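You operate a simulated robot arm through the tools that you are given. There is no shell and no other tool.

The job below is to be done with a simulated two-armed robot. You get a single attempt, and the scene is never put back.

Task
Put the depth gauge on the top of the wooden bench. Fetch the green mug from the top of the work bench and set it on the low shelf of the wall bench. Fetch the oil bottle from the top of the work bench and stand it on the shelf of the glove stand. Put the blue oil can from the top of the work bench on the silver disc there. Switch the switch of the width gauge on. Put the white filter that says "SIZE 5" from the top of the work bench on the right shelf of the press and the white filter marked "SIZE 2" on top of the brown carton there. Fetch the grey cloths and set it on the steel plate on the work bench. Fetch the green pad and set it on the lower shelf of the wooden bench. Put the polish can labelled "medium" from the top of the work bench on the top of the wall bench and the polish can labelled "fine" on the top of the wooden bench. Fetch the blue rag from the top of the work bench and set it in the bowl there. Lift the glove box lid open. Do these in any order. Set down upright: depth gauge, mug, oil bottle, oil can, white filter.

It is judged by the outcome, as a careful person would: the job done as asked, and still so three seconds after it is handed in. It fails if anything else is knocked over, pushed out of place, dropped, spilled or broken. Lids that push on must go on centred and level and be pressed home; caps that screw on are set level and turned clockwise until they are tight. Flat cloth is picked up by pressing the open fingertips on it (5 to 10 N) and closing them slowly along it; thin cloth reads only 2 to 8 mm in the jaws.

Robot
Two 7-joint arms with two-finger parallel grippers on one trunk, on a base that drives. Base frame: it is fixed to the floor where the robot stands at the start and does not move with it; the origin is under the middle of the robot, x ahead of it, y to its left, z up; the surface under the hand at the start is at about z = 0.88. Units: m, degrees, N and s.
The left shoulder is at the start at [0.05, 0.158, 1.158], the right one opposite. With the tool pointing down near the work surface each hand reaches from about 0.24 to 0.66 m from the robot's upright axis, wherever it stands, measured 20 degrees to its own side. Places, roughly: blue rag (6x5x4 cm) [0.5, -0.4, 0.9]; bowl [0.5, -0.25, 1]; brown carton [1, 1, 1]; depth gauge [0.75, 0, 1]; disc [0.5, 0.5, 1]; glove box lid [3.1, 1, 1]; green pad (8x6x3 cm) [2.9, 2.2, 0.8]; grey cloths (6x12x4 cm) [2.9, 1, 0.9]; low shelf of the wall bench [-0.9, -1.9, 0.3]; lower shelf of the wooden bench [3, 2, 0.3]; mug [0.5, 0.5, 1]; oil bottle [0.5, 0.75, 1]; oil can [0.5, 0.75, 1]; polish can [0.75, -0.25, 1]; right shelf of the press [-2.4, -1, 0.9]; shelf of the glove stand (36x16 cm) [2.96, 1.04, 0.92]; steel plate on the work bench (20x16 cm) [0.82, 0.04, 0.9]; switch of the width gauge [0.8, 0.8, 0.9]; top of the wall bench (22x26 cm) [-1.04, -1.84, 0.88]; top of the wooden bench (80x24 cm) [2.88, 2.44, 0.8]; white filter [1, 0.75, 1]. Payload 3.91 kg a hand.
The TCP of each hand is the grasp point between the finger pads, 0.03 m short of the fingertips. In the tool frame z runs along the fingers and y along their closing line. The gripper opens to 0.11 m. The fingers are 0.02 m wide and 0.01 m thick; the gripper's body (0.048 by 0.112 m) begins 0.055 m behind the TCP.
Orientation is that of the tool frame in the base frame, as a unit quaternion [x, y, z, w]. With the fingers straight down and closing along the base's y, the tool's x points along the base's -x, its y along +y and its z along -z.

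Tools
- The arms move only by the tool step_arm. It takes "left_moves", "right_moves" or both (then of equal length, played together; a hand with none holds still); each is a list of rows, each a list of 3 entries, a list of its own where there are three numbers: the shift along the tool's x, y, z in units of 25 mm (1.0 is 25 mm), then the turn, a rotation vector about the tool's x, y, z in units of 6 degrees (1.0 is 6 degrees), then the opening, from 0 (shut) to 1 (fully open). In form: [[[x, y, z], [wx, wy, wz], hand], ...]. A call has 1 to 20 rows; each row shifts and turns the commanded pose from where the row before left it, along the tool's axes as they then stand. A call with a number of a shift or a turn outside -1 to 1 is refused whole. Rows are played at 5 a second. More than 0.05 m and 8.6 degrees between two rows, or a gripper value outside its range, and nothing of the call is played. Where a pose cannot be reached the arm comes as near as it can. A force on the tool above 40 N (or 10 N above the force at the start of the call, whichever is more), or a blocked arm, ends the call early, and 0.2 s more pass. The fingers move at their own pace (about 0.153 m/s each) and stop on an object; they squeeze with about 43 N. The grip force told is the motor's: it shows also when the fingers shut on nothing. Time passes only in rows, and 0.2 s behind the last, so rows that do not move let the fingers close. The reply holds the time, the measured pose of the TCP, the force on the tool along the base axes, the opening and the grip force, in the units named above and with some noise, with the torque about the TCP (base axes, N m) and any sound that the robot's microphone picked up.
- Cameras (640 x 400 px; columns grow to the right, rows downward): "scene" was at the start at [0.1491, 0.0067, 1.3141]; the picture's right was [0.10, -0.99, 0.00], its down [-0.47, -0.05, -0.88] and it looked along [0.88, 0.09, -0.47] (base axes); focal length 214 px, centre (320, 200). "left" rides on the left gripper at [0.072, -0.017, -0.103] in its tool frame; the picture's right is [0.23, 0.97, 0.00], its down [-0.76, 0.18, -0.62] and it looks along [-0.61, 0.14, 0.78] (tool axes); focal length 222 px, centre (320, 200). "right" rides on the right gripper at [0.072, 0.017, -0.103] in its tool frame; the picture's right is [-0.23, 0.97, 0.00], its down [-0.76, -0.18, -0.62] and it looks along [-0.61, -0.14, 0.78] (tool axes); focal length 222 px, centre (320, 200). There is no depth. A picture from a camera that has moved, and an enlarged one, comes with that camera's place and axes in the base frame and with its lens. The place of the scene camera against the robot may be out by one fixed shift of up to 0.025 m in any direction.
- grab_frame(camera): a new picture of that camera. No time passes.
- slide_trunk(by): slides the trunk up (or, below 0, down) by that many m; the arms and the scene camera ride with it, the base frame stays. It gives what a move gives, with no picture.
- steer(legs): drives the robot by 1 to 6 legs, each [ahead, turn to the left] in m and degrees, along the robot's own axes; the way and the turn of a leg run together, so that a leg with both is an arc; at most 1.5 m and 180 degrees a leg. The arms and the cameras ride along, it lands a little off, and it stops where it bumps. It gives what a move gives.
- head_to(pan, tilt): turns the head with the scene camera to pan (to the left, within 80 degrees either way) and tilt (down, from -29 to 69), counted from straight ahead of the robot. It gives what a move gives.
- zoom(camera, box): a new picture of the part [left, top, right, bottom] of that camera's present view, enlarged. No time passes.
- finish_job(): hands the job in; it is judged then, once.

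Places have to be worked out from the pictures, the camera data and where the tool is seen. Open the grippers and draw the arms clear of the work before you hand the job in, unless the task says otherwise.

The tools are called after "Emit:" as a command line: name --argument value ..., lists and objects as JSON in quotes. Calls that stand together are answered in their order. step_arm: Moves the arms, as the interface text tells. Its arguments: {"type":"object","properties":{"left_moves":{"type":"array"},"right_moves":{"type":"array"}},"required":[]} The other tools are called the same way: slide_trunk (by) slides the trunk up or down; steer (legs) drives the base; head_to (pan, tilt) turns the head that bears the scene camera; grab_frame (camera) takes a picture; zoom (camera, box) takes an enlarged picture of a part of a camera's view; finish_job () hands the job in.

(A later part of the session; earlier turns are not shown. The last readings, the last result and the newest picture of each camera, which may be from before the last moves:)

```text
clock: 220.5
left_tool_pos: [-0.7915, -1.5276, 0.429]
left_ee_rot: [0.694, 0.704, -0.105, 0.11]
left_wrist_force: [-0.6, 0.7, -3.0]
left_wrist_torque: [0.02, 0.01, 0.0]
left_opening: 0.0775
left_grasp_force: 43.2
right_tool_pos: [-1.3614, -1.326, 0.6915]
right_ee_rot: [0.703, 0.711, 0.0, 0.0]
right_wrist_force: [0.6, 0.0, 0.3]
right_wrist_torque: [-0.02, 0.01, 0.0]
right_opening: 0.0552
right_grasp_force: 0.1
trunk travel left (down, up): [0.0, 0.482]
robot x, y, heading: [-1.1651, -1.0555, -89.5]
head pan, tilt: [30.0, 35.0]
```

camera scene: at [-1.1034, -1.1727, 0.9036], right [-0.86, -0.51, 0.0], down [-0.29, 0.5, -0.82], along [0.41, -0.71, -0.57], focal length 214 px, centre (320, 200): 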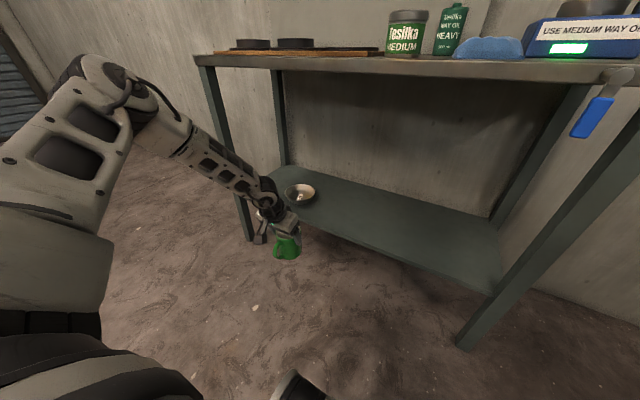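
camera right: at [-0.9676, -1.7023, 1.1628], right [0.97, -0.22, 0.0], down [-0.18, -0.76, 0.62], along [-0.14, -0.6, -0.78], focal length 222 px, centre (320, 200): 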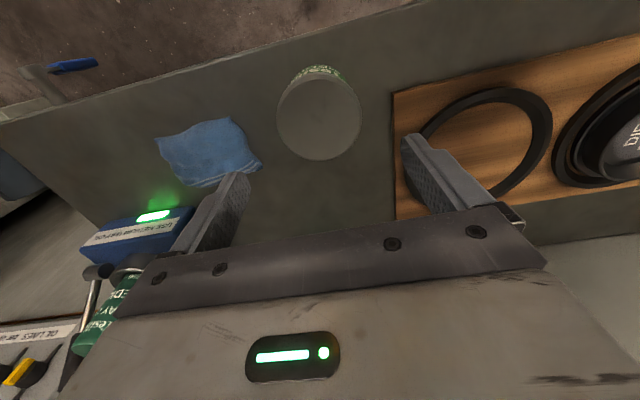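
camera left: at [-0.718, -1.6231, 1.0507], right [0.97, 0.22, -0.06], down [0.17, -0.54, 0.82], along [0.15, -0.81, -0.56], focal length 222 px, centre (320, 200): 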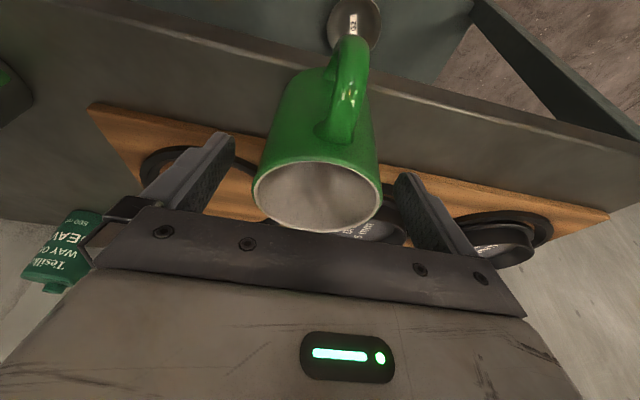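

The limit is z≈0.404 there; slightly nearer in it will be lower. I pull the hand back 1.8 cm and drive in 0.2 m first, then check.

Emit:
step_arm --left_moves '[[[0.685, 0, -0.2225], [0, 0, 0], 0], [[0, 0, 0], [0, 0, 0], 0]]'

Emit:
steer --legs '[[0.2, 0]]'

Emit:
grab_frame --camera "scene"

Emit:
grab_frame --camera "left"

```text
clock: 221.1
left_tool_pos: [-0.7926, -1.5096, 0.428]
left_ee_rot: [0.694, 0.704, -0.105, 0.11]
left_wrist_force: [0.2, -0.3, -3.5]
left_wrist_torque: [0.03, -0.01, -0.01]
left_opening: 0.0778
left_grasp_force: 43.7
right_tool_pos: [-1.3605, -1.327, 0.6924]
right_ee_rot: [0.703, 0.711, 0.0, 0.0]
right_wrist_force: [-0.7, 0.3, 0.1]
right_wrist_torque: [0.04, 0.03, -0.02]
right_opening: 0.055
right_grasp_force: 0.0
trunk travel left (down, up): [0.0, 0.482]
robot x, y, heading: [-1.1688, -1.0549, -89.4]
head pan, tilt: [30.0, 35.0]
```

```text
clock: 222.7
left_tool_pos: [-0.7907, -1.7077, 0.4305]
left_ee_rot: [0.694, 0.704, -0.105, 0.11]
left_wrist_force: [0.2, -0.5, -3.3]
left_wrist_torque: [0.02, -0.02, 0.0]
left_opening: 0.0776
left_grasp_force: 42.7
right_tool_pos: [-1.3592, -1.5251, 0.6905]
right_ee_rot: [0.703, 0.711, 0.001, -0.001]
right_wrist_force: [0.0, 0.2, -0.6]
right_wrist_torque: [-0.01, 0.0, 0.01]
right_opening: 0.055
right_grasp_force: 0.0
trunk travel left (down, up): [0.0, 0.482]
robot x, y, heading: [-1.1686, -1.2502, -89.7]
head pan, tilt: [30.0, 35.0]
```

```text
taken
camera scene: at [-1.1019, -1.3707, 0.9036], right [-0.86, -0.51, 0.0], down [-0.29, 0.49, -0.82], along [0.41, -0.71, -0.57], focal length 214 px, centre (320, 200)
```

scene: 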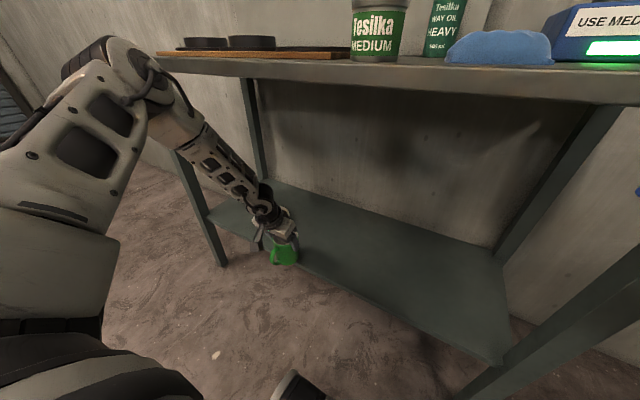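

```text
taken
camera left: at [-0.8104, -1.6074, 0.5064], right [0.97, 0.23, -0.06], down [0.18, -0.54, 0.82], along [0.15, -0.81, -0.56], focal length 222 px, centre (320, 200)
```

left: 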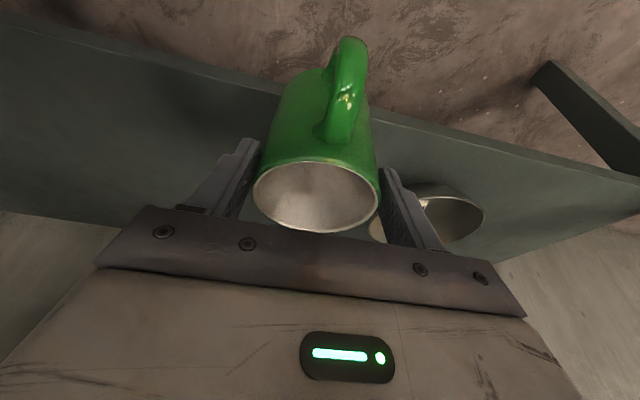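

The shelf front edge is at y≈-1.728; the mug is above it with 3.6 cm clearance. Drive in 0.075 m more.

Emit:
steer --legs '[[0.078, 0]]'

Emit:
grab_frame --camera "scene"

```text
clock: 223.7
left_tool_pos: [-0.7897, -1.7851, 0.4295]
left_ee_rot: [0.694, 0.704, -0.105, 0.11]
left_wrist_force: [-0.3, 0.3, -2.3]
left_wrist_torque: [0.01, -0.01, 0.01]
left_opening: 0.0776
left_grasp_force: 43.0
right_tool_pos: [-1.3586, -1.6028, 0.6918]
right_ee_rot: [0.703, 0.711, 0.001, -0.001]
right_wrist_force: [-0.3, -1.1, -0.2]
right_wrist_torque: [-0.04, 0.03, -0.01]
right_opening: 0.0547
right_grasp_force: 0.0
trunk travel left (down, up): [0.0, 0.482]
robot x, y, heading: [-1.1647, -1.3317, -89.5]
head pan, tilt: [30.0, 35.0]
```

```text
taken
camera scene: at [-1.1012, -1.4487, 0.9036], right [-0.86, -0.51, 0.0], down [-0.29, 0.49, -0.82], along [0.42, -0.71, -0.57], focal length 214 px, centre (320, 200)
```

scene: 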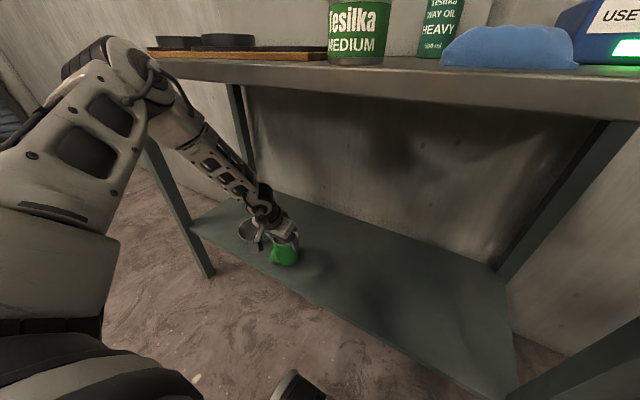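

No bump. Lower the mug in small steps until the shelf is felt.

Emit:
step_arm --left_moves '[[[0.108, 0, 0.333], [0, 0, 0], 0], [[0.108, 0, 0.333], [0, 0, 0], 0], [[0.108, 0, 0.333], [0, 0, 0], 0], [[0.05, 0, 0.15], [0, 0, 0], 0], [[0, 0, 0], [0, 0, 0], 0]]'

```text
clock: 224.9
left_tool_pos: [-0.7906, -1.789, 0.4037]
left_ee_rot: [0.693, 0.703, -0.108, 0.114]
left_wrist_force: [5.4, -7.3, 26.9]
left_wrist_torque: [-0.33, 0.02, 0.05]
left_opening: 0.0775
left_grasp_force: 43.1
right_tool_pos: [-1.3593, -1.602, 0.6909]
right_ee_rot: [0.703, 0.711, 0.001, 0.0]
right_wrist_force: [-0.3, -0.3, 0.1]
right_wrist_torque: [0.0, -0.03, -0.01]
right_opening: 0.0552
right_grasp_force: 0.0
trunk travel left (down, up): [0.0, 0.482]
robot x, y, heading: [-1.1671, -1.326, -89.5]
head pan, tilt: [30.0, 35.0]
```

The mug is on the shelf (27 N up at TCP z 0.404). Ease off slightly, open, rise 6 cm.

Emit:
step_arm --left_moves '[[[-0.022, 0, -0.067], [0, 0, 0], 0], [[0, 0, 0], [0, 0, 0], 0.8], [[0, 0, 0], [0, 0, 0], 1], [[0, 0, 0], [0, 0, 0], 1], [[-0.154, 0, -0.475], [0, 0, 0], 1], [[-0.25, 0, -0.76], [0, 0, 0], 1], [[-0.25, 0, -0.76], [0, 0, 0], 1], [[-0.154, 0, -0.475], [0, 0, 0], 1]]'

Emit:
grab_frame --camera "left"

Emit:
zoom --camera "scene" --box '[160, 150, 400, 300]'

```text
clock: 226.7
left_tool_pos: [-0.79, -1.7862, 0.4659]
left_ee_rot: [0.694, 0.704, -0.106, 0.11]
left_wrist_force: [0.2, 0.7, 0.6]
left_wrist_torque: [-0.01, 0.02, 0.01]
left_opening: 0.1098
left_grasp_force: 0.1
right_tool_pos: [-1.3584, -1.6022, 0.6921]
right_ee_rot: [0.703, 0.711, 0.0, 0.0]
right_wrist_force: [0.1, 0.4, -0.4]
right_wrist_torque: [-0.02, -0.02, 0.0]
right_opening: 0.0548
right_grasp_force: 0.1
trunk travel left (down, up): [0.0, 0.482]
robot x, y, heading: [-1.165, -1.3319, -89.6]
head pan, tilt: [30.0, 35.0]
```

```text
taken
camera left: at [-0.81, -1.6855, 0.5436], right [0.97, 0.23, -0.06], down [0.18, -0.54, 0.82], along [0.16, -0.81, -0.56], focal length 222 px, centre (320, 200)
```

left: 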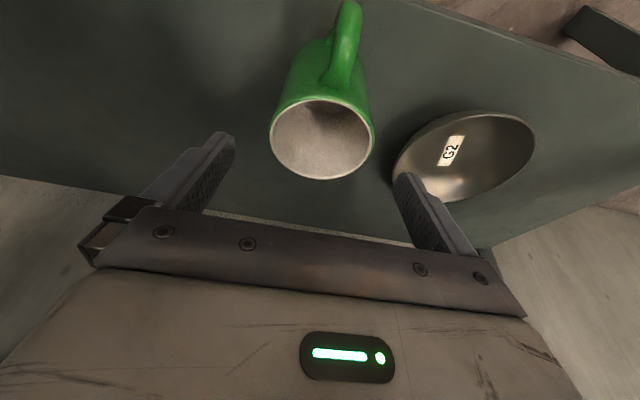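

```text
2.67 times, centred on (280, 225) of scene
camera zoom: at [-1.1013, -1.4486, 0.9036], right [-0.86, -0.51, 0.0], down [-0.29, 0.49, -0.82], along [0.42, -0.71, -0.57], focal length 572 px, centre (427, 133)
```

zoom: 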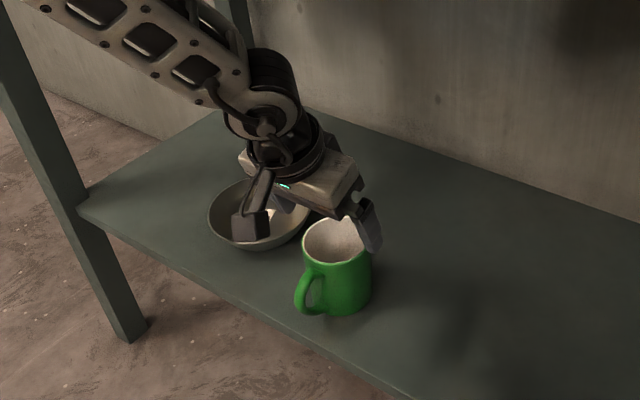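

The mug stands upright on the low shelf. I retreat, raise the trunk, and level the left hand.

Emit:
steer --legs '[[-0.45, 0]]'

Emit:
slide_trunk --by 0.4

Emit:
step_arm --left_moves '[[[-0.25, -0.4, -0.8], [0, 0, 0], 1], [[-0.25, -0.4, -0.8], [0, 0, 0], 1], [[-0.25, -0.4, -0.8], [0, 1, 0], 1], [[0, -0.4, -0.9], [0, 1, 0], 1], [[0, -0.4, -0.9], [0, 1, 0], 1], [[0.5, -0.4, -0.9], [0, 0, 0], 1], [[0.5, -0.4, -0.9], [0, 0, 0], 1], [[0.5, 0, -0.9], [0, 0, 0], 1], [[0.5, 0, -0.9], [0, 0, 0], 1], [[0, 0, -0.9], [0, 0, 0], 1]]'

Emit:
head_to --pan -60 --tilt 20

Emit:
grab_frame --camera "scene"

```text
clock: 229.4
left_tool_pos: [-0.7936, -1.3319, 0.4662]
left_ee_rot: [0.694, 0.704, -0.106, 0.11]
left_wrist_force: [-0.5, 0.3, -0.6]
left_wrist_torque: [0.0, -0.02, 0.01]
left_opening: 0.1099
left_grasp_force: 0.0
right_tool_pos: [-1.3617, -1.1501, 0.6924]
right_ee_rot: [0.703, 0.711, 0.0, -0.001]
right_wrist_force: [0.3, -0.1, -0.6]
right_wrist_torque: [-0.01, -0.02, -0.03]
right_opening: 0.055
right_grasp_force: 0.0
trunk travel left (down, up): [0.0, 0.482]
robot x, y, heading: [-1.1708, -0.8816, -89.3]
head pan, tilt: [30.0, 35.0]
```

```text
clock: 233.3
left_tool_pos: [-0.7932, -1.3333, 0.8667]
left_ee_rot: [0.694, 0.704, -0.105, 0.11]
left_wrist_force: [0.8, 0.7, -0.1]
left_wrist_torque: [0.03, -0.02, -0.03]
left_opening: 0.1098
left_grasp_force: 0.2
right_tool_pos: [-1.3628, -1.1499, 1.0912]
right_ee_rot: [0.703, 0.712, 0.0, 0.0]
right_wrist_force: [0.3, -0.4, 0.3]
right_wrist_torque: [0.01, -0.01, 0.01]
right_opening: 0.0551
right_grasp_force: 0.0
trunk travel left (down, up): [-0.4, 0.082]
robot x, y, heading: [-1.1679, -0.8747, -89.5]
head pan, tilt: [30.0, 35.0]
```

```text
clock: 235.5
left_tool_pos: [-0.8658, -1.2793, 1.0868]
left_ee_rot: [0.702, 0.713, 0.006, -0.002]
left_wrist_force: [0.4, 0.3, -0.1]
left_wrist_torque: [0.02, -0.02, 0.03]
left_opening: 0.11
left_grasp_force: 0.1
right_tool_pos: [-1.3624, -1.1501, 1.0913]
right_ee_rot: [0.703, 0.711, 0.001, 0.0]
right_wrist_force: [0.6, -0.2, 1.0]
right_wrist_torque: [0.01, 0.01, 0.03]
right_opening: 0.0549
right_grasp_force: 0.0
trunk travel left (down, up): [-0.4, 0.082]
robot x, y, heading: [-1.1697, -0.8784, -89.6]
head pan, tilt: [30.0, 35.0]
```

```text
clock: 237.1
left_tool_pos: [-0.8659, -1.2782, 1.0861]
left_ee_rot: [0.701, 0.713, 0.005, -0.001]
left_wrist_force: [0.5, 0.1, -0.2]
left_wrist_torque: [0.0, 0.0, 0.04]
left_opening: 0.11
left_grasp_force: 0.1
right_tool_pos: [-1.3611, -1.1509, 1.0907]
right_ee_rot: [0.703, 0.711, 0.001, -0.001]
right_wrist_force: [0.3, -0.2, 0.4]
right_wrist_torque: [-0.02, 0.03, -0.04]
right_opening: 0.0547
right_grasp_force: 0.0
trunk travel left (down, up): [-0.4, 0.082]
robot x, y, heading: [-1.1685, -0.8748, -89.4]
head pan, tilt: [-60.0, 20.0]
```

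```text
taken
camera scene: at [-1.23, -0.967, 1.3275], right [-0.51, 0.86, 0.0], down [0.29, 0.17, -0.94], along [-0.81, -0.48, -0.34], focal length 214 px, centre (320, 200)
```

scene: 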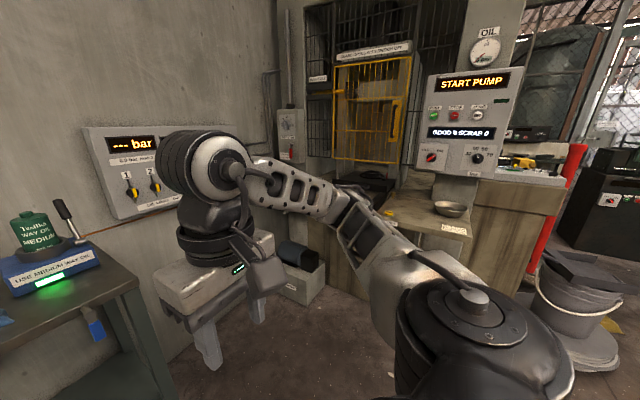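

I can see the press; I zoom in on its right shelf now while close by.

Emit:
zoom --camera "scene" --box '[300, 130, 540, 280]'

Emit:
steer --legs '[[-0.3, 0], [0, -80]]'

Emit:
head_to --pan 0 --tilt 25

Emit:
grab_frame --camera "scene"

```text
2.67 times, centred on (420, 205) of scene
camera zoom: at [-1.23, -0.967, 1.3275], right [-0.51, 0.86, 0.0], down [0.29, 0.17, -0.94], along [-0.81, -0.48, -0.34], focal length 572 px, centre (53, 187)
```

zoom: 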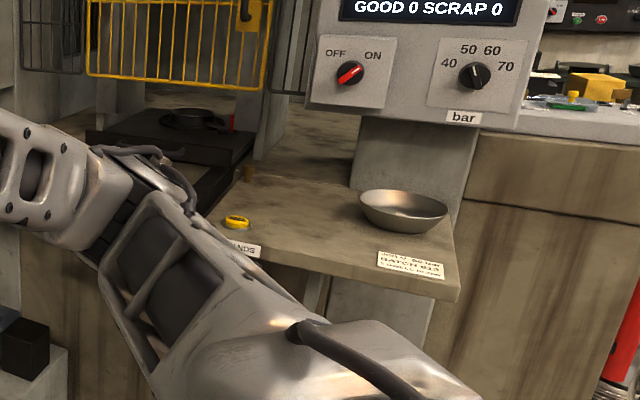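

```text
clock: 242.6
left_tool_pos: [-1.5121, -0.9463, 1.086]
left_ee_rot: [0.995, 0.098, 0.004, 0.002]
left_wrist_force: [-0.1, 1.1, 0.2]
left_wrist_torque: [-0.04, 0.01, -0.02]
left_opening: 0.1101
left_grasp_force: 0.0
right_tool_pos: [-1.4752, -0.4349, 1.0919]
right_ee_rot: [0.995, 0.095, 0.001, 0.0]
right_wrist_force: [-0.5, 0.2, 0.2]
right_wrist_torque: [0.0, -0.01, 0.03]
right_opening: 0.055
right_grasp_force: 0.0
trunk travel left (down, up): [-0.4, 0.082]
robot x, y, heading: [-1.168, -0.5792, -169.2]
head pan, tilt: [-60.0, 20.0]
```

```text
clock: 243.9
left_tool_pos: [-1.512, -0.9481, 1.0863]
left_ee_rot: [0.995, 0.098, 0.004, 0.001]
left_wrist_force: [0.2, 0.1, 0.6]
left_wrist_torque: [0.03, -0.01, 0.01]
left_opening: 0.11
left_grasp_force: 0.1
right_tool_pos: [-1.4745, -0.4353, 1.091]
right_ee_rot: [0.995, 0.096, 0.001, 0.0]
right_wrist_force: [0.4, 0.0, 0.7]
right_wrist_torque: [0.0, -0.01, 0.0]
right_opening: 0.0547
right_grasp_force: 0.1
trunk travel left (down, up): [-0.4, 0.082]
robot x, y, heading: [-1.1727, -0.576, -169.2]
head pan, tilt: [0.0, 25.0]
```

```text
taken
camera scene: at [-1.2831, -0.6036, 1.3194], right [-0.19, 0.98, 0.0], down [0.42, 0.08, -0.91], along [-0.89, -0.17, -0.42], focal length 214 px, centre (320, 200)
```

scene: 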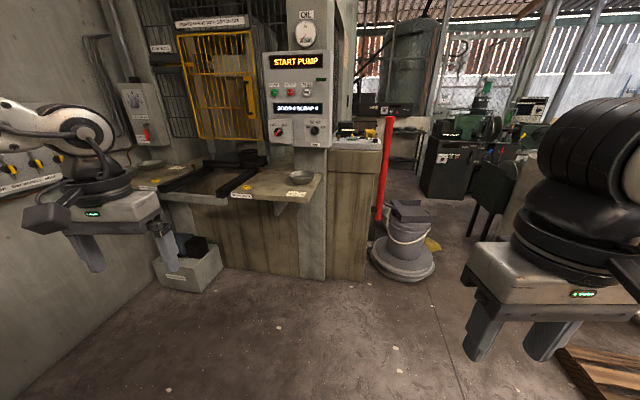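

Emit:
zoom --camera "scene" --box '[130, 130, 350, 268]'

Emit:
head_to --pan -80 --tilt 20

Emit:
grab_frame --camera "scene"

```text
2.90 times, centred on (240, 199) of scene
camera zoom: at [-1.2831, -0.6036, 1.3194], right [-0.19, 0.98, 0.0], down [0.42, 0.08, -0.91], along [-0.89, -0.17, -0.42], focal length 622 px, centre (552, 203)
```

zoom: 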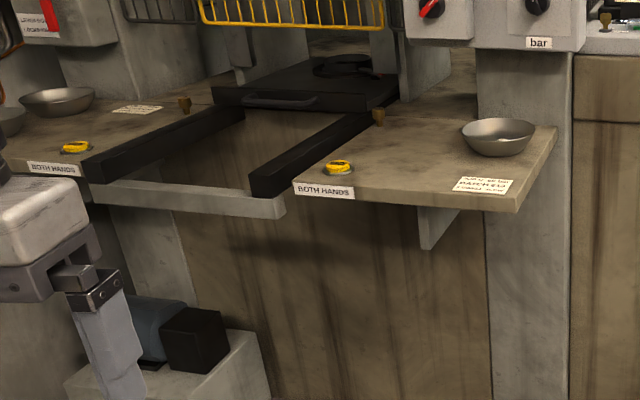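

```text
clock: 245.4
left_tool_pos: [-1.5111, -0.9462, 1.0851]
left_ee_rot: [0.995, 0.097, 0.004, 0.002]
left_wrist_force: [-0.2, -0.2, -0.3]
left_wrist_torque: [0.02, 0.02, 0.01]
left_opening: 0.1102
left_grasp_force: 0.0
right_tool_pos: [-1.4751, -0.4338, 1.0922]
right_ee_rot: [0.995, 0.095, 0.001, 0.0]
right_wrist_force: [0.3, -0.4, -0.1]
right_wrist_torque: [-0.03, -0.02, 0.02]
right_opening: 0.0548
right_grasp_force: 0.1
trunk travel left (down, up): [-0.4, 0.082]
robot x, y, heading: [-1.1706, -0.5759, -169.4]
head pan, tilt: [-80.0, 20.0]
```

```text
taken
camera scene: at [-1.2258, -0.4994, 1.3275], right [0.93, 0.36, 0.0], down [0.12, -0.32, -0.94], along [-0.34, 0.88, -0.34], focal length 214 px, centre (320, 200)
```

scene: 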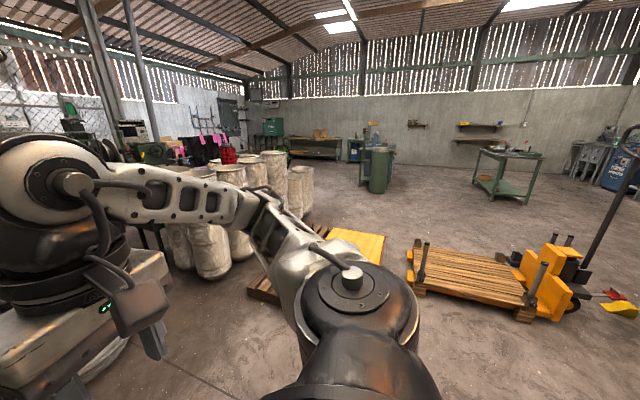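

The press's right shelf has free space in its middle. The left end of the work bench is blocked on the floor by a pallet truck, so I'll later serve its back side by driving round the right end. Now I return to the front of the work bench, left part, for the oil can.

Emit:
steer --legs '[[0, -139], [1.32, 0], [0, -52]]'

Emit:
head_to --pan 30 --tilt 25

Emit:
grab_frame --camera "scene"

Emit:
zoom --camera "scene" --box '[160, 80, 480, 280]'

```text
clock: 260.2
left_tool_pos: [0.0599, 0.7565, 1.0872]
left_ee_rot: [0.002, 1.0, 0.002, -0.006]
left_wrist_force: [-0.2, 0.0, -0.5]
left_wrist_torque: [-0.02, 0.01, 0.0]
left_opening: 0.11
left_grasp_force: 0.0
right_tool_pos: [-0.0791, 0.2639, 1.0927]
right_ee_rot: [0.004, 1.0, 0.0, -0.002]
right_wrist_force: [0.4, -0.9, 0.5]
right_wrist_torque: [0.04, -0.03, 0.04]
right_opening: 0.0549
right_grasp_force: 0.0
trunk travel left (down, up): [-0.4, 0.082]
robot x, y, heading: [-0.3475, 0.4606, -1.0]
head pan, tilt: [-80.0, 20.0]
```

```text
clock: 262.1
left_tool_pos: [0.0598, 0.7563, 1.0858]
left_ee_rot: [0.003, 1.0, 0.002, -0.005]
left_wrist_force: [0.2, -0.1, 0.0]
left_wrist_torque: [-0.01, -0.03, 0.01]
left_opening: 0.11
left_grasp_force: 0.0
right_tool_pos: [-0.0779, 0.2622, 1.0919]
right_ee_rot: [0.005, 1.0, 0.001, -0.001]
right_wrist_force: [0.3, 0.6, 0.5]
right_wrist_torque: [0.01, -0.02, -0.03]
right_opening: 0.055
right_grasp_force: 0.1
trunk travel left (down, up): [-0.4, 0.082]
robot x, y, heading: [-0.3492, 0.4594, -0.7]
head pan, tilt: [30.0, 25.0]
```

```text
taken
camera scene: at [-0.2087, 0.5037, 1.3194], right [0.49, -0.87, 0.0], down [-0.37, -0.21, -0.91], along [0.79, 0.44, -0.42], focal length 214 px, centre (320, 200)
```

scene: 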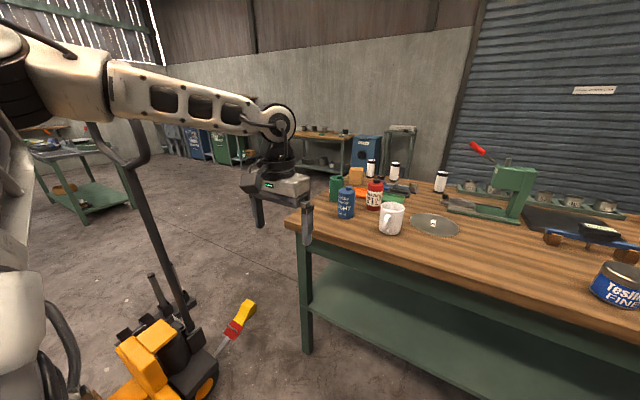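

```text
2.00 times, centred on (320, 180) of scene
camera zoom: at [-0.2087, 0.5037, 1.3194], right [0.49, -0.87, 0.0], down [-0.37, -0.21, -0.91], along [0.79, 0.44, -0.42], focal length 429 px, centre (320, 240)
```

zoom: 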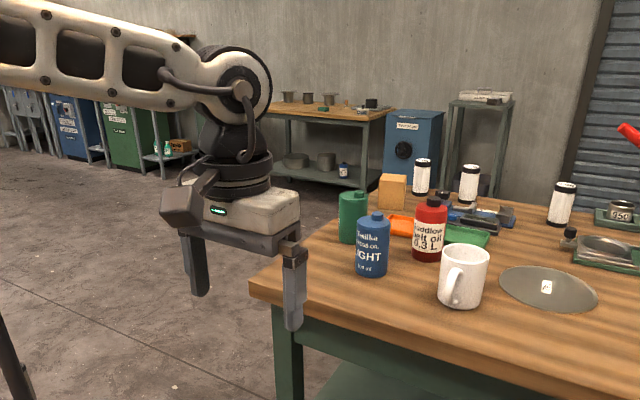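

The blue can "LIGHT" is at about (0.507,0.792), the red oil bottle (0.608,0.704), the disc (0.59,0.472). The pallet truck's handle pole is near my left arm, so I check its position first.

Emit:
head_to --pan 65 --tilt 15

Emit:
grab_frame --camera "scene"

```text
clock: 263.1
left_tool_pos: [0.0595, 0.7556, 1.0874]
left_ee_rot: [0.004, 1.0, 0.002, -0.005]
left_wrist_force: [-0.2, 0.0, -0.4]
left_wrist_torque: [-0.02, -0.02, 0.02]
left_opening: 0.11
left_grasp_force: 0.0
right_tool_pos: [-0.0787, 0.2621, 1.0916]
right_ee_rot: [0.005, 1.0, 0.001, -0.001]
right_wrist_force: [-0.7, -0.4, 0.1]
right_wrist_torque: [-0.04, 0.03, -0.01]
right_opening: 0.0551
right_grasp_force: 0.1
trunk travel left (down, up): [-0.4, 0.082]
robot x, y, heading: [-0.3465, 0.4626, -0.4]
head pan, tilt: [65.0, 15.0]
```

```text
taken
camera scene: at [-0.2485, 0.5428, 1.3356], right [0.9, -0.43, 0.0], down [-0.11, -0.23, -0.97], along [0.42, 0.87, -0.26], focal length 214 px, centre (320, 200)
```

scene: 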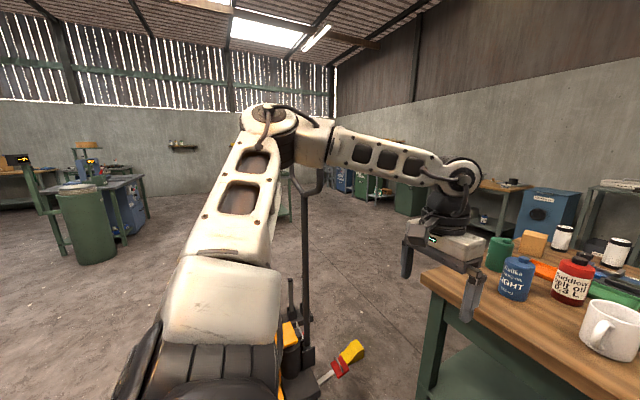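

The pole stands at about (0.04,1.36), top z≈1.1, well clear. I drive to the bench front at y≈0.58.

Emit:
steer --legs '[[0, 18], [0.37, 0], [0, -17.5], [0.06, 0]]'

Emit:
head_to --pan 15 --tilt 40

Emit:
grab_frame --camera "scene"

Emit:
grab_frame --camera "left"

```text
clock: 268.0
left_tool_pos: [0.4711, 0.8704, 1.0866]
left_ee_rot: [-0.001, 1.0, 0.002, -0.004]
left_wrist_force: [0.8, -0.1, 0.5]
left_wrist_torque: [0.01, 0.01, -0.01]
left_opening: 0.1097
left_grasp_force: 0.0
right_tool_pos: [0.337, 0.3747, 1.0922]
right_ee_rot: [0.0, 1.0, 0.001, -0.001]
right_wrist_force: [0.0, -0.2, 0.5]
right_wrist_torque: [0.01, -0.01, -0.01]
right_opening: 0.0552
right_grasp_force: 0.1
trunk travel left (down, up): [-0.4, 0.082]
robot x, y, heading: [0.0674, 0.5751, -0.1]
head pan, tilt: [65.0, 15.0]
```

```text
clock: 269.2
left_tool_pos: [0.4712, 0.8712, 1.0864]
left_ee_rot: [-0.002, 1.0, 0.001, -0.004]
left_wrist_force: [-1.0, 0.2, -0.4]
left_wrist_torque: [-0.01, 0.0, 0.02]
left_opening: 0.1101
left_grasp_force: 0.1
right_tool_pos: [0.3371, 0.3757, 1.0908]
right_ee_rot: [0.0, 1.0, 0.0, -0.001]
right_wrist_force: [0.4, -0.7, 0.7]
right_wrist_torque: [0.02, 0.01, 0.0]
right_opening: 0.055
right_grasp_force: 0.1
trunk travel left (down, up): [-0.4, 0.082]
robot x, y, heading: [0.0633, 0.571, -0.4]
head pan, tilt: [15.0, 40.0]
```

```text
taken
camera scene: at [0.2071, 0.5914, 1.2961], right [0.26, -0.97, 0.0], down [-0.62, -0.16, -0.77], along [0.74, 0.2, -0.64], focal length 214 px, centre (320, 200)
```

scene: 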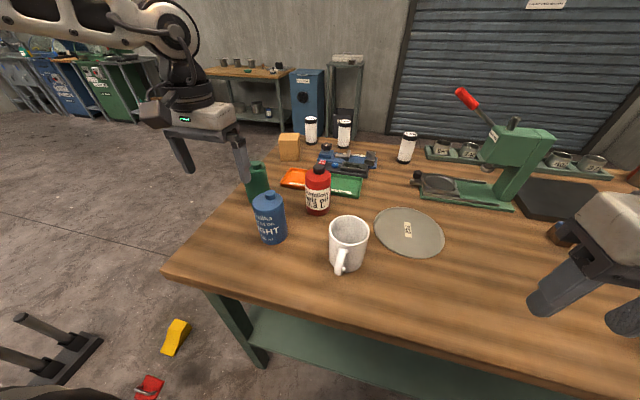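

```text
taken
camera left: at [0.3985, 0.8535, 1.1909], right [-0.23, 0.97, 0.01], down [0.77, 0.18, 0.62], along [0.6, 0.15, -0.79], focal length 222 px, centre (320, 200)
```

left: 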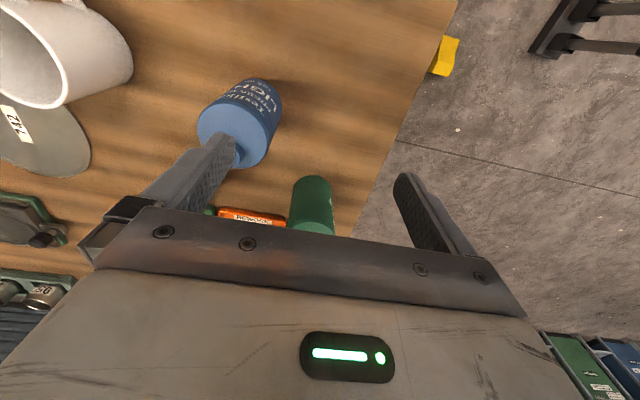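

Emit:
zoom --camera "left" --box '[160, 60, 320, 160]'

Emit:
zoom --camera "scene" --box '[230, 150, 390, 250]'

```text
4.00 times, centred on (240, 110) of left
camera zoom: at [0.3985, 0.8535, 1.1909], right [-0.23, 0.97, 0.01], down [0.77, 0.18, 0.62], along [0.6, 0.15, -0.79], focal length 888 px, centre (640, 560)
```

zoom: 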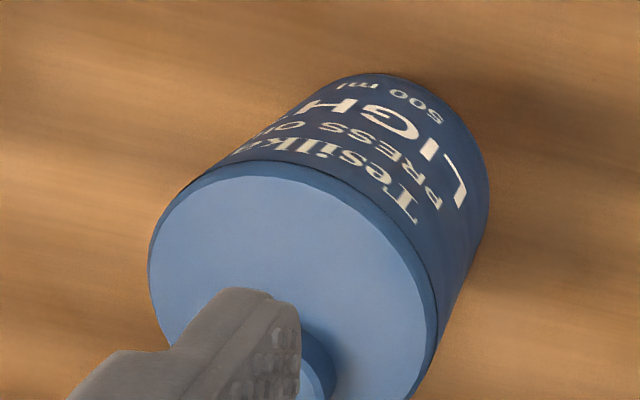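

```text
4.00 times, centred on (310, 200) of scene
camera zoom: at [0.2071, 0.5914, 1.2961], right [0.26, -0.97, 0.0], down [-0.62, -0.16, -0.77], along [0.74, 0.2, -0.64], focal length 858 px, centre (360, 200)
```

zoom: 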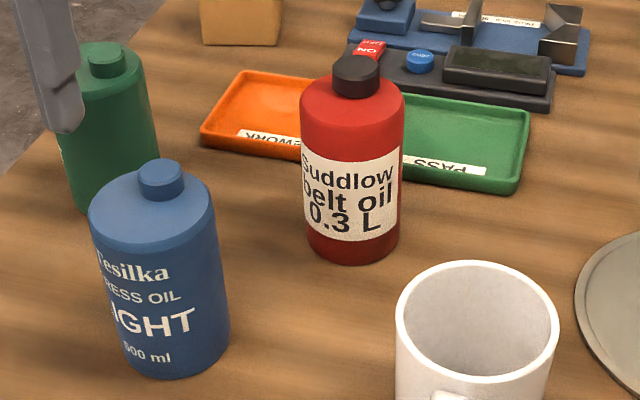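

The blue can reads "Tesilka PRESS OIL LIGHT"; the red bottle "belt oil 0.3 L" is the oil bottle. Can centre ≈(0.502,0.791), radius ≈3.6 cm. I move over it and go partly down to check.

Emit:
step_arm --left_moves '[[[-0.31, -0.8, 0], [0, 0, 0], 1], [[-0.31, -0.8, 0], [0, 0, 0], 1], [[-0.31, -0.8, 0], [0, 0, 0], 1], [[-0.31, -0.8, 0], [0, 0, 0], 1], [[0, 0, 0], [0, 0, 0], 1]]'

Emit:
grab_frame --camera "left"

```text
clock: 270.4
left_tool_pos: [0.5027, 0.7888, 1.0849]
left_ee_rot: [-0.002, 1.0, 0.001, -0.005]
left_wrist_force: [-0.1, -0.3, 0.6]
left_wrist_torque: [-0.02, 0.0, 0.0]
left_opening: 0.11
left_grasp_force: 0.0
right_tool_pos: [0.3347, 0.3753, 1.0918]
right_ee_rot: [-0.001, 1.0, 0.0, -0.001]
right_wrist_force: [-0.1, 0.1, -0.9]
right_wrist_torque: [0.01, 0.0, 0.02]
right_opening: 0.0552
right_grasp_force: 0.0
trunk travel left (down, up): [-0.4, 0.082]
robot x, y, heading: [0.0695, 0.5712, -0.1]
head pan, tilt: [15.0, 40.0]
```

```text
taken
camera left: at [0.4299, 0.7733, 1.1903], right [-0.23, 0.97, 0.01], down [0.77, 0.18, 0.62], along [0.6, 0.15, -0.79], focal length 222 px, centre (320, 200)
```

left: 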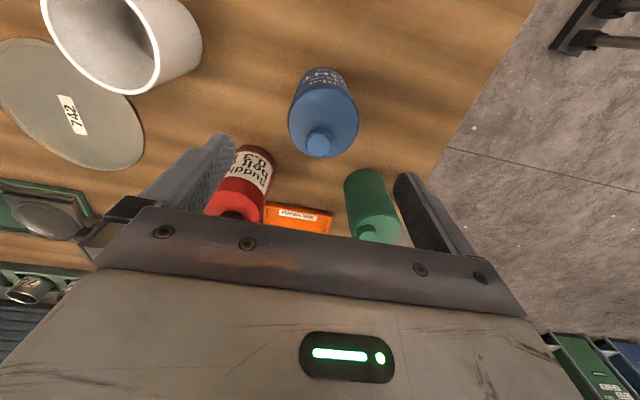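

Aligned (axis ≈(0.504,0.793)). Descend to TCP z≈0.955 and close on the can body.

Emit:
step_arm --left_moves '[[[0, 0.16, 0.8], [0, 0, 0], 1], [[0, 0, 0.9], [0, 0, 0], 1], [[0, 0, 0.9], [0, 0, 0], 1], [[0, 0, 0.9], [0, 0, 0], 1], [[0, 0, 0.9], [0, 0, 0], 1], [[0, 0, 0.8], [0, 0, 0], 1], [[0, 0, 0], [0, 0, 0], 1]]'

Emit:
grab_frame --camera "left"

```text
clock: 272.0
left_tool_pos: [0.501, 0.7951, 0.9557]
left_ee_rot: [-0.002, 1.0, 0.002, -0.005]
left_wrist_force: [0.5, 0.2, 0.9]
left_wrist_torque: [-0.01, 0.04, -0.02]
left_opening: 0.11
left_grasp_force: 0.0
right_tool_pos: [0.3366, 0.376, 1.0921]
right_ee_rot: [-0.001, 1.0, 0.0, -0.001]
right_wrist_force: [0.1, -0.7, -0.8]
right_wrist_torque: [-0.04, -0.01, -0.01]
right_opening: 0.0553
right_grasp_force: 0.0
trunk travel left (down, up): [-0.4, 0.082]
robot x, y, heading: [0.0676, 0.5725, -0.5]
head pan, tilt: [15.0, 40.0]
```

```text
taken
camera left: at [0.429, 0.7776, 1.06], right [-0.23, 0.97, 0.01], down [0.77, 0.18, 0.62], along [0.6, 0.15, -0.79], focal length 222 px, centre (320, 200)
```

left: 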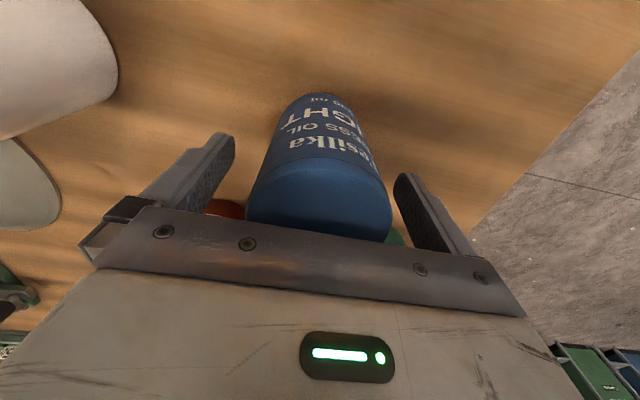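

The can is between the fingers without touching. Close and lift to about z=1.10.

Emit:
step_arm --left_moves '[[[0, 0, 0], [0, 0, 0], 0], [[0, 0, 0], [0, 0, 0], 0], [[0, 0, 0], [0, 0, 0], 0], [[0, 0, 0], [0, 0, 0], 0], [[0, 0, -0.4], [0, 0, 0], 0], [[0, 0, -0.8], [0, 0, 0], 0], [[0, 0, -0.9], [0, 0, 0], 0], [[0, 0, -0.9], [0, 0, 0], 0], [[0, 0, -0.9], [0, 0, 0], 0], [[0, 0, -0.9], [0, 0, 0], 0], [[0, 0, -0.9], [0, 0, 0], 0]]'

Emit:
grab_frame --camera "left"

```text
clock: 274.4
left_tool_pos: [0.5035, 0.7946, 1.0995]
left_ee_rot: [0.0, 1.0, 0.002, -0.003]
left_wrist_force: [0.0, -1.3, -4.7]
left_wrist_torque: [0.03, 0.0, 0.02]
left_opening: 0.0653
left_grasp_force: 43.0
right_tool_pos: [0.3374, 0.3749, 1.0925]
right_ee_rot: [0.0, 1.0, 0.0, -0.001]
right_wrist_force: [0.4, 0.7, 0.7]
right_wrist_torque: [0.0, -0.02, 0.01]
right_opening: 0.0548
right_grasp_force: 0.1
trunk travel left (down, up): [-0.4, 0.082]
robot x, y, heading: [0.0639, 0.5701, -0.3]
head pan, tilt: [15.0, 40.0]
```

```text
taken
camera left: at [0.4296, 0.7774, 1.2036], right [-0.23, 0.97, 0.01], down [0.77, 0.18, 0.62], along [0.6, 0.15, -0.79], focal length 222 px, centre (320, 200)
```

left: 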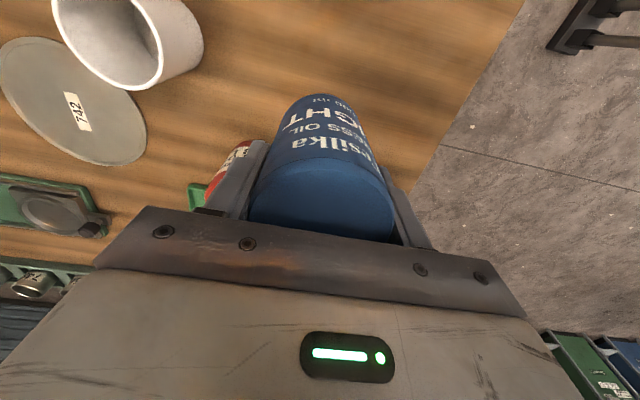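

Can held (6.5 cm). I carry it over to above the disc, passing over the white mug with margin.

Emit:
step_arm --left_moves '[[[0, 0, -0.8], [0, 0, 0], 0], [[0, -0.98, 0], [0, 0, 0], 0], [[0, -0.98, 0], [0, 0, 0], 0], [[0, -0.98, 0], [0, 0, 0], 0], [[0, -0.98, 0], [0, 0, 0], 0], [[0, -0.98, 0], [0, 0, 0], 0], [[0, -0.98, 0], [0, 0, 0], 0], [[0, -0.98, 0], [0, 0, 0], 0], [[0, -0.98, 0], [0, 0, 0], 0], [[0, -0.98, 0], [0, 0, 0], 0], [[0, -0.98, 0], [0, 0, 0], 0], [[-0.85, -0.78, 0], [0, 0, 0], 0], [[-0.85, -0.78, 0], [0, 0, 0], 0], [[-0.85, -0.78, 0], [0, 0, 0], 0], [[-0.85, -0.78, 0], [0, 0, 0], 0]]'

Emit:
grab_frame --camera "left"

```text
clock: 277.6
left_tool_pos: [0.5256, 0.7091, 1.1008]
left_ee_rot: [-0.002, 1.0, 0.002, -0.003]
left_wrist_force: [0.4, 0.3, -5.7]
left_wrist_torque: [0.01, 0.01, -0.02]
left_opening: 0.0654
left_grasp_force: 42.9
left hand out of reach, approached as far as the arm can: row 6, 7, 8, 9, 10, 11, 12, 13, 14, 15
right_tool_pos: [0.3373, 0.3755, 1.0912]
right_ee_rot: [0.0, 1.0, 0.0, -0.001]
right_wrist_force: [0.0, -0.1, -0.3]
right_wrist_torque: [-0.04, -0.02, -0.02]
right_opening: 0.0549
right_grasp_force: 0.2
trunk travel left (down, up): [-0.4, 0.082]
robot x, y, heading: [0.0675, 0.5766, -0.4]
head pan, tilt: [15.0, 40.0]
```

```text
taken
camera left: at [0.4532, 0.6934, 1.2056], right [-0.23, 0.97, 0.0], down [0.77, 0.18, 0.62], along [0.6, 0.15, -0.79], focal length 222 px, centre (320, 200)
```

left: 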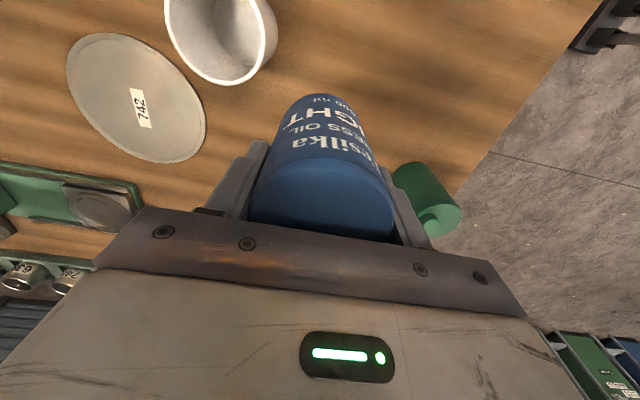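

The left arm is limited inboard in its present elbow posture. I look at both arms' postures to compare.

Emit:
head_to --pan 50 --tilt 10

Emit:
grab_frame --camera "scene"

Emit:
head_to --pan -50 --tilt 10

Emit:
grab_frame --camera "scene"

```text
clock: 278.6
left_tool_pos: [0.5255, 0.7095, 1.1013]
left_ee_rot: [-0.002, 1.0, 0.001, -0.004]
left_wrist_force: [-0.3, 0.3, -5.2]
left_wrist_torque: [0.03, 0.01, -0.03]
left_opening: 0.0655
left_grasp_force: 42.9
right_tool_pos: [0.3365, 0.3748, 1.0917]
right_ee_rot: [0.0, 1.0, 0.001, -0.001]
right_wrist_force: [-1.1, 0.2, 0.9]
right_wrist_torque: [0.02, 0.0, 0.01]
right_opening: 0.0549
right_grasp_force: 0.1
trunk travel left (down, up): [-0.4, 0.082]
robot x, y, heading: [0.0651, 0.5751, -0.1]
head pan, tilt: [50.0, 10.0]
```

```text
taken
camera scene: at [0.1854, 0.6407, 1.3437], right [0.76, -0.65, 0.0], down [-0.11, -0.13, -0.98], along [0.64, 0.75, -0.17], focal length 214 px, centre (320, 200)
```

scene: 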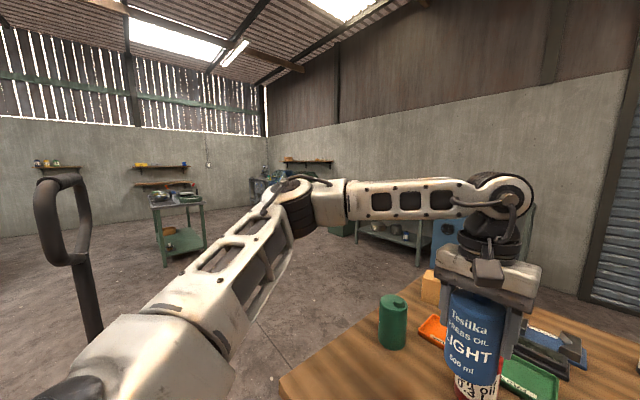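

```text
clock: 280.4
left_tool_pos: [0.5252, 0.7088, 1.101]
left_ee_rot: [-0.002, 1.0, 0.001, -0.004]
left_wrist_force: [-0.1, -0.6, -5.0]
left_wrist_torque: [-0.02, 0.0, 0.0]
left_opening: 0.0653
left_grasp_force: 42.9
right_tool_pos: [0.3367, 0.3748, 1.0915]
right_ee_rot: [0.0, 1.0, 0.0, 0.0]
right_wrist_force: [0.0, 0.4, 0.9]
right_wrist_torque: [0.0, 0.03, -0.02]
right_opening: 0.0548
right_grasp_force: 0.0
trunk travel left (down, up): [-0.4, 0.082]
robot x, y, heading: [0.0672, 0.5747, -0.2]
head pan, tilt: [-50.0, 10.0]
```

```text
taken
camera scene: at [0.1849, 0.4983, 1.3438], right [-0.77, -0.64, 0.0], down [-0.11, 0.13, -0.98], along [0.63, -0.76, -0.17], focal length 214 px, centre (320, 200)
```

scene: 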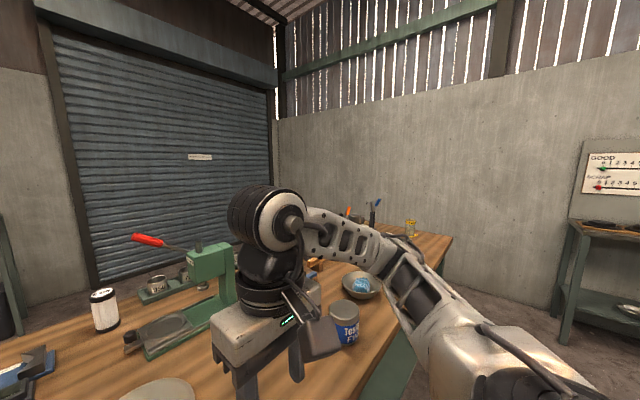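

The left elbow seems stuck in an outboard posture. I back away from the bench and try to re-pose the left arm by folding it in close and re-extending.

Emit:
steer --legs '[[-0.4, 0]]'

Emit:
step_arm --left_moves '[[[0.9, 0, -0.2], [0, 0, 0], 0], [[0.9, 0, -0.2], [0, 0, 0], 0], [[0.9, 0, -0.2], [0, 0, 0], 0], [[0.9, 0, -0.2], [0, 0, 0], 0], [[0.9, 0, -0.2], [0, 0, 0], 0], [[0.9, 0, -0.2], [0, 0, 0], 0], [[0, -0.6, 0], [0, 0, 0], 0], [[0, -0.6, 0], [0, 0, 0], 0], [[0, -0.6, 0], [0, 0, 0], 0], [[0, -0.6, 0], [0, 0, 0], 0]]'

Emit:
step_arm --left_moves '[[[-0.9, 0, 0], [0, 0, 0], 0], [[-0.9, 0, 0], [0, 0, 0], 0], [[-0.9, 0, 0], [0, 0, 0], 0], [[-0.9, 0, 0], [0, 0, 0], 0], [[-0.9, 0, 0], [0, 0, 0], 0], [[-0.9, 0, 0], [0, 0, 0], 0], [[-0.9, 0, 0], [0, 0, 0], 0], [[-0.9, 0, 0], [0, 0, 0], 0], [[-0.9, 0, 0], [0, 0, 0], 0], [[-0.9, 0, 0], [0, 0, 0], 0]]'

```text
clock: 282.9
left_tool_pos: [0.1244, 0.7106, 1.1009]
left_ee_rot: [-0.001, 1.0, 0.002, -0.004]
left_wrist_force: [-0.8, 0.0, -4.4]
left_wrist_torque: [-0.02, -0.05, 0.02]
left_opening: 0.0654
left_grasp_force: 43.4
right_tool_pos: [-0.0639, 0.3762, 1.0924]
right_ee_rot: [0.002, 1.0, 0.0, -0.001]
right_wrist_force: [-0.8, -0.2, 0.1]
right_wrist_torque: [-0.02, 0.0, 0.04]
right_opening: 0.0547
right_grasp_force: 0.2
trunk travel left (down, up): [-0.4, 0.082]
robot x, y, heading: [-0.3359, 0.5762, -0.4]
head pan, tilt: [-50.0, 10.0]
```

```text
clock: 285.1
left_tool_pos: [-0.0089, 0.6596, 1.1325]
left_ee_rot: [-0.004, 1.0, 0.0, -0.002]
left_wrist_force: [-0.6, 0.4, -4.6]
left_wrist_torque: [-0.03, 0.0, 0.01]
left_opening: 0.0654
left_grasp_force: 42.8
left hand out of reach, approached as far as the arm can: row 10
right_tool_pos: [-0.0642, 0.377, 1.0925]
right_ee_rot: [0.001, 1.0, 0.0, -0.001]
right_wrist_force: [0.3, -0.3, 0.2]
right_wrist_torque: [0.01, -0.04, 0.02]
right_opening: 0.0553
right_grasp_force: 0.1
trunk travel left (down, up): [-0.4, 0.082]
robot x, y, heading: [-0.3373, 0.5736, -0.3]
head pan, tilt: [-50.0, 10.0]
```

```text
clock: 287.3
left_tool_pos: [0.0997, 0.7009, 1.1324]
left_ee_rot: [-0.001, 1.0, 0.001, -0.004]
left_wrist_force: [0.3, 0.1, -6.1]
left_wrist_torque: [0.0, -0.02, 0.01]
left_opening: 0.0654
left_grasp_force: 43.2
left hand out of reach, approached as far as the arm can: row 1, 2, 3, 4, 5, 6, 7, 8, 9, 10
right_tool_pos: [-0.0625, 0.3758, 1.0919]
right_ee_rot: [0.001, 1.0, 0.0, -0.001]
right_wrist_force: [0.6, -0.6, 0.1]
right_wrist_torque: [0.0, -0.01, -0.01]
right_opening: 0.0552
right_grasp_force: 0.0
trunk travel left (down, up): [-0.4, 0.082]
robot x, y, heading: [-0.3377, 0.5745, -0.4]
head pan, tilt: [-50.0, 10.0]
```

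The left hand keeps working well only outboard (lateral ≈0.36). I'll use it there: move the hand outboard, and drive so that the disc lies at lateral ≈0.36.

Emit:
step_arm --left_moves '[[[0.1, 0.94, 0.1], [0, 0, 0], 0], [[0, 0.94, 0.1], [0, 0, 0], 0], [[0, 0.94, 0.1], [0, 0, 0], 0], [[0, 0.94, 0.1], [0, 0, 0], 0], [[0, 0.94, 0.1], [0, 0, 0], 0], [[0, 0.94, 0], [0, 0, 0], 0], [[0, 0.94, 0], [0, 0, 0], 0], [[0, 0.94, 0], [0, 0, 0], 0], [[0, 0.94, 0], [0, 0, 0], 0], [[0, 0.94, 0], [0, 0, 0], 0]]'

Emit:
steer --legs '[[0, -53.5], [0.573, 0], [0, 54], [0.06, 0]]'

Emit:
head_to --pan 25 --tilt 40

Emit:
grab_frame --camera "scene"

Emit:
grab_frame --camera "left"

```text
clock: 289.5
left_tool_pos: [0.0983, 0.9352, 1.1208]
left_ee_rot: [0.0, 1.0, 0.001, -0.004]
left_wrist_force: [0.8, -0.4, -5.7]
left_wrist_torque: [0.0, 0.0, -0.03]
left_opening: 0.0655
left_grasp_force: 43.3
right_tool_pos: [-0.0636, 0.3777, 1.0933]
right_ee_rot: [0.001, 1.0, 0.0, 0.0]
right_wrist_force: [-0.1, 1.0, 1.3]
right_wrist_torque: [-0.01, -0.04, 0.01]
right_opening: 0.0549
right_grasp_force: 0.0
trunk travel left (down, up): [-0.4, 0.082]
robot x, y, heading: [-0.335, 0.5757, -0.3]
head pan, tilt: [-50.0, 10.0]
```

```text
clock: 298.1
left_tool_pos: [0.4946, 0.4727, 1.1221]
left_ee_rot: [-0.004, 1.0, 0.002, -0.004]
left_wrist_force: [0.1, -0.7, -5.7]
left_wrist_torque: [0.01, -0.03, 0.01]
left_opening: 0.0653
left_grasp_force: 42.9
right_tool_pos: [0.3367, -0.0858, 1.0916]
right_ee_rot: [-0.002, 1.0, 0.0, -0.002]
right_wrist_force: [0.0, 0.6, -0.1]
right_wrist_torque: [-0.01, 0.02, 0.01]
right_opening: 0.0551
right_grasp_force: 0.0
trunk travel left (down, up): [-0.4, 0.082]
robot x, y, heading: [0.0679, 0.1092, 0.2]
head pan, tilt: [-50.0, 10.0]
```

```text
clock: 299.6
left_tool_pos: [0.494, 0.4737, 1.1221]
left_ee_rot: [-0.004, 1.0, 0.001, -0.005]
left_wrist_force: [0.0, -0.1, -4.5]
left_wrist_torque: [0.0, -0.01, 0.01]
left_opening: 0.0651
left_grasp_force: 43.0
right_tool_pos: [0.3356, -0.086, 1.0911]
right_ee_rot: [-0.002, 1.0, 0.0, -0.001]
right_wrist_force: [0.1, 0.5, -1.1]
right_wrist_torque: [0.01, 0.0, 0.03]
right_opening: 0.055
right_grasp_force: 0.1
trunk travel left (down, up): [-0.4, 0.082]
robot x, y, heading: [0.0619, 0.1071, 0.1]
head pan, tilt: [25.0, 40.0]
```

```text
taken
camera scene: at [0.1997, 0.1431, 1.2961], right [0.42, -0.91, 0.0], down [-0.58, -0.27, -0.77], along [0.69, 0.32, -0.64], focal length 214 px, centre (320, 200)
```

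scene: 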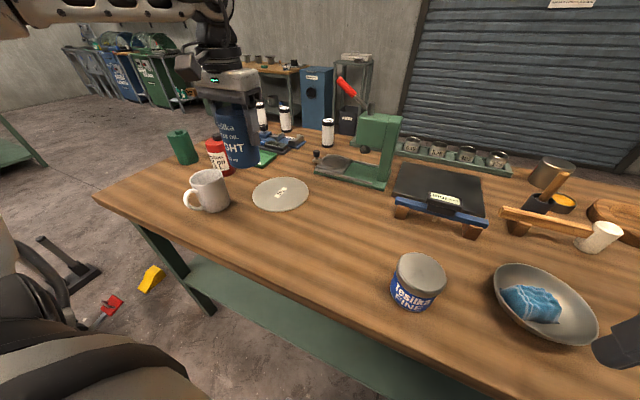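

```text
taken
camera left: at [0.4209, 0.456, 1.2269], right [-0.23, 0.97, 0.0], down [0.77, 0.18, 0.62], along [0.6, 0.15, -0.79], focal length 222 px, centre (320, 200)
```

left: 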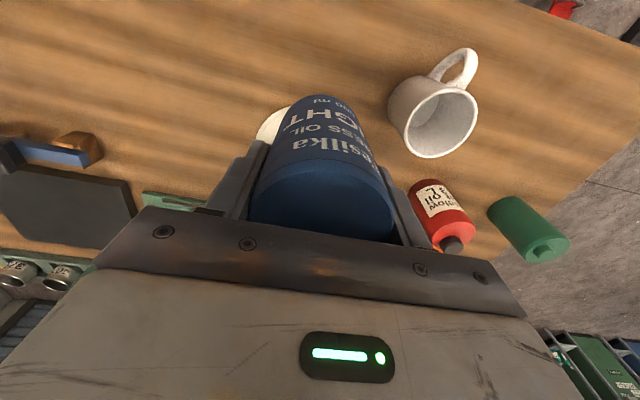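

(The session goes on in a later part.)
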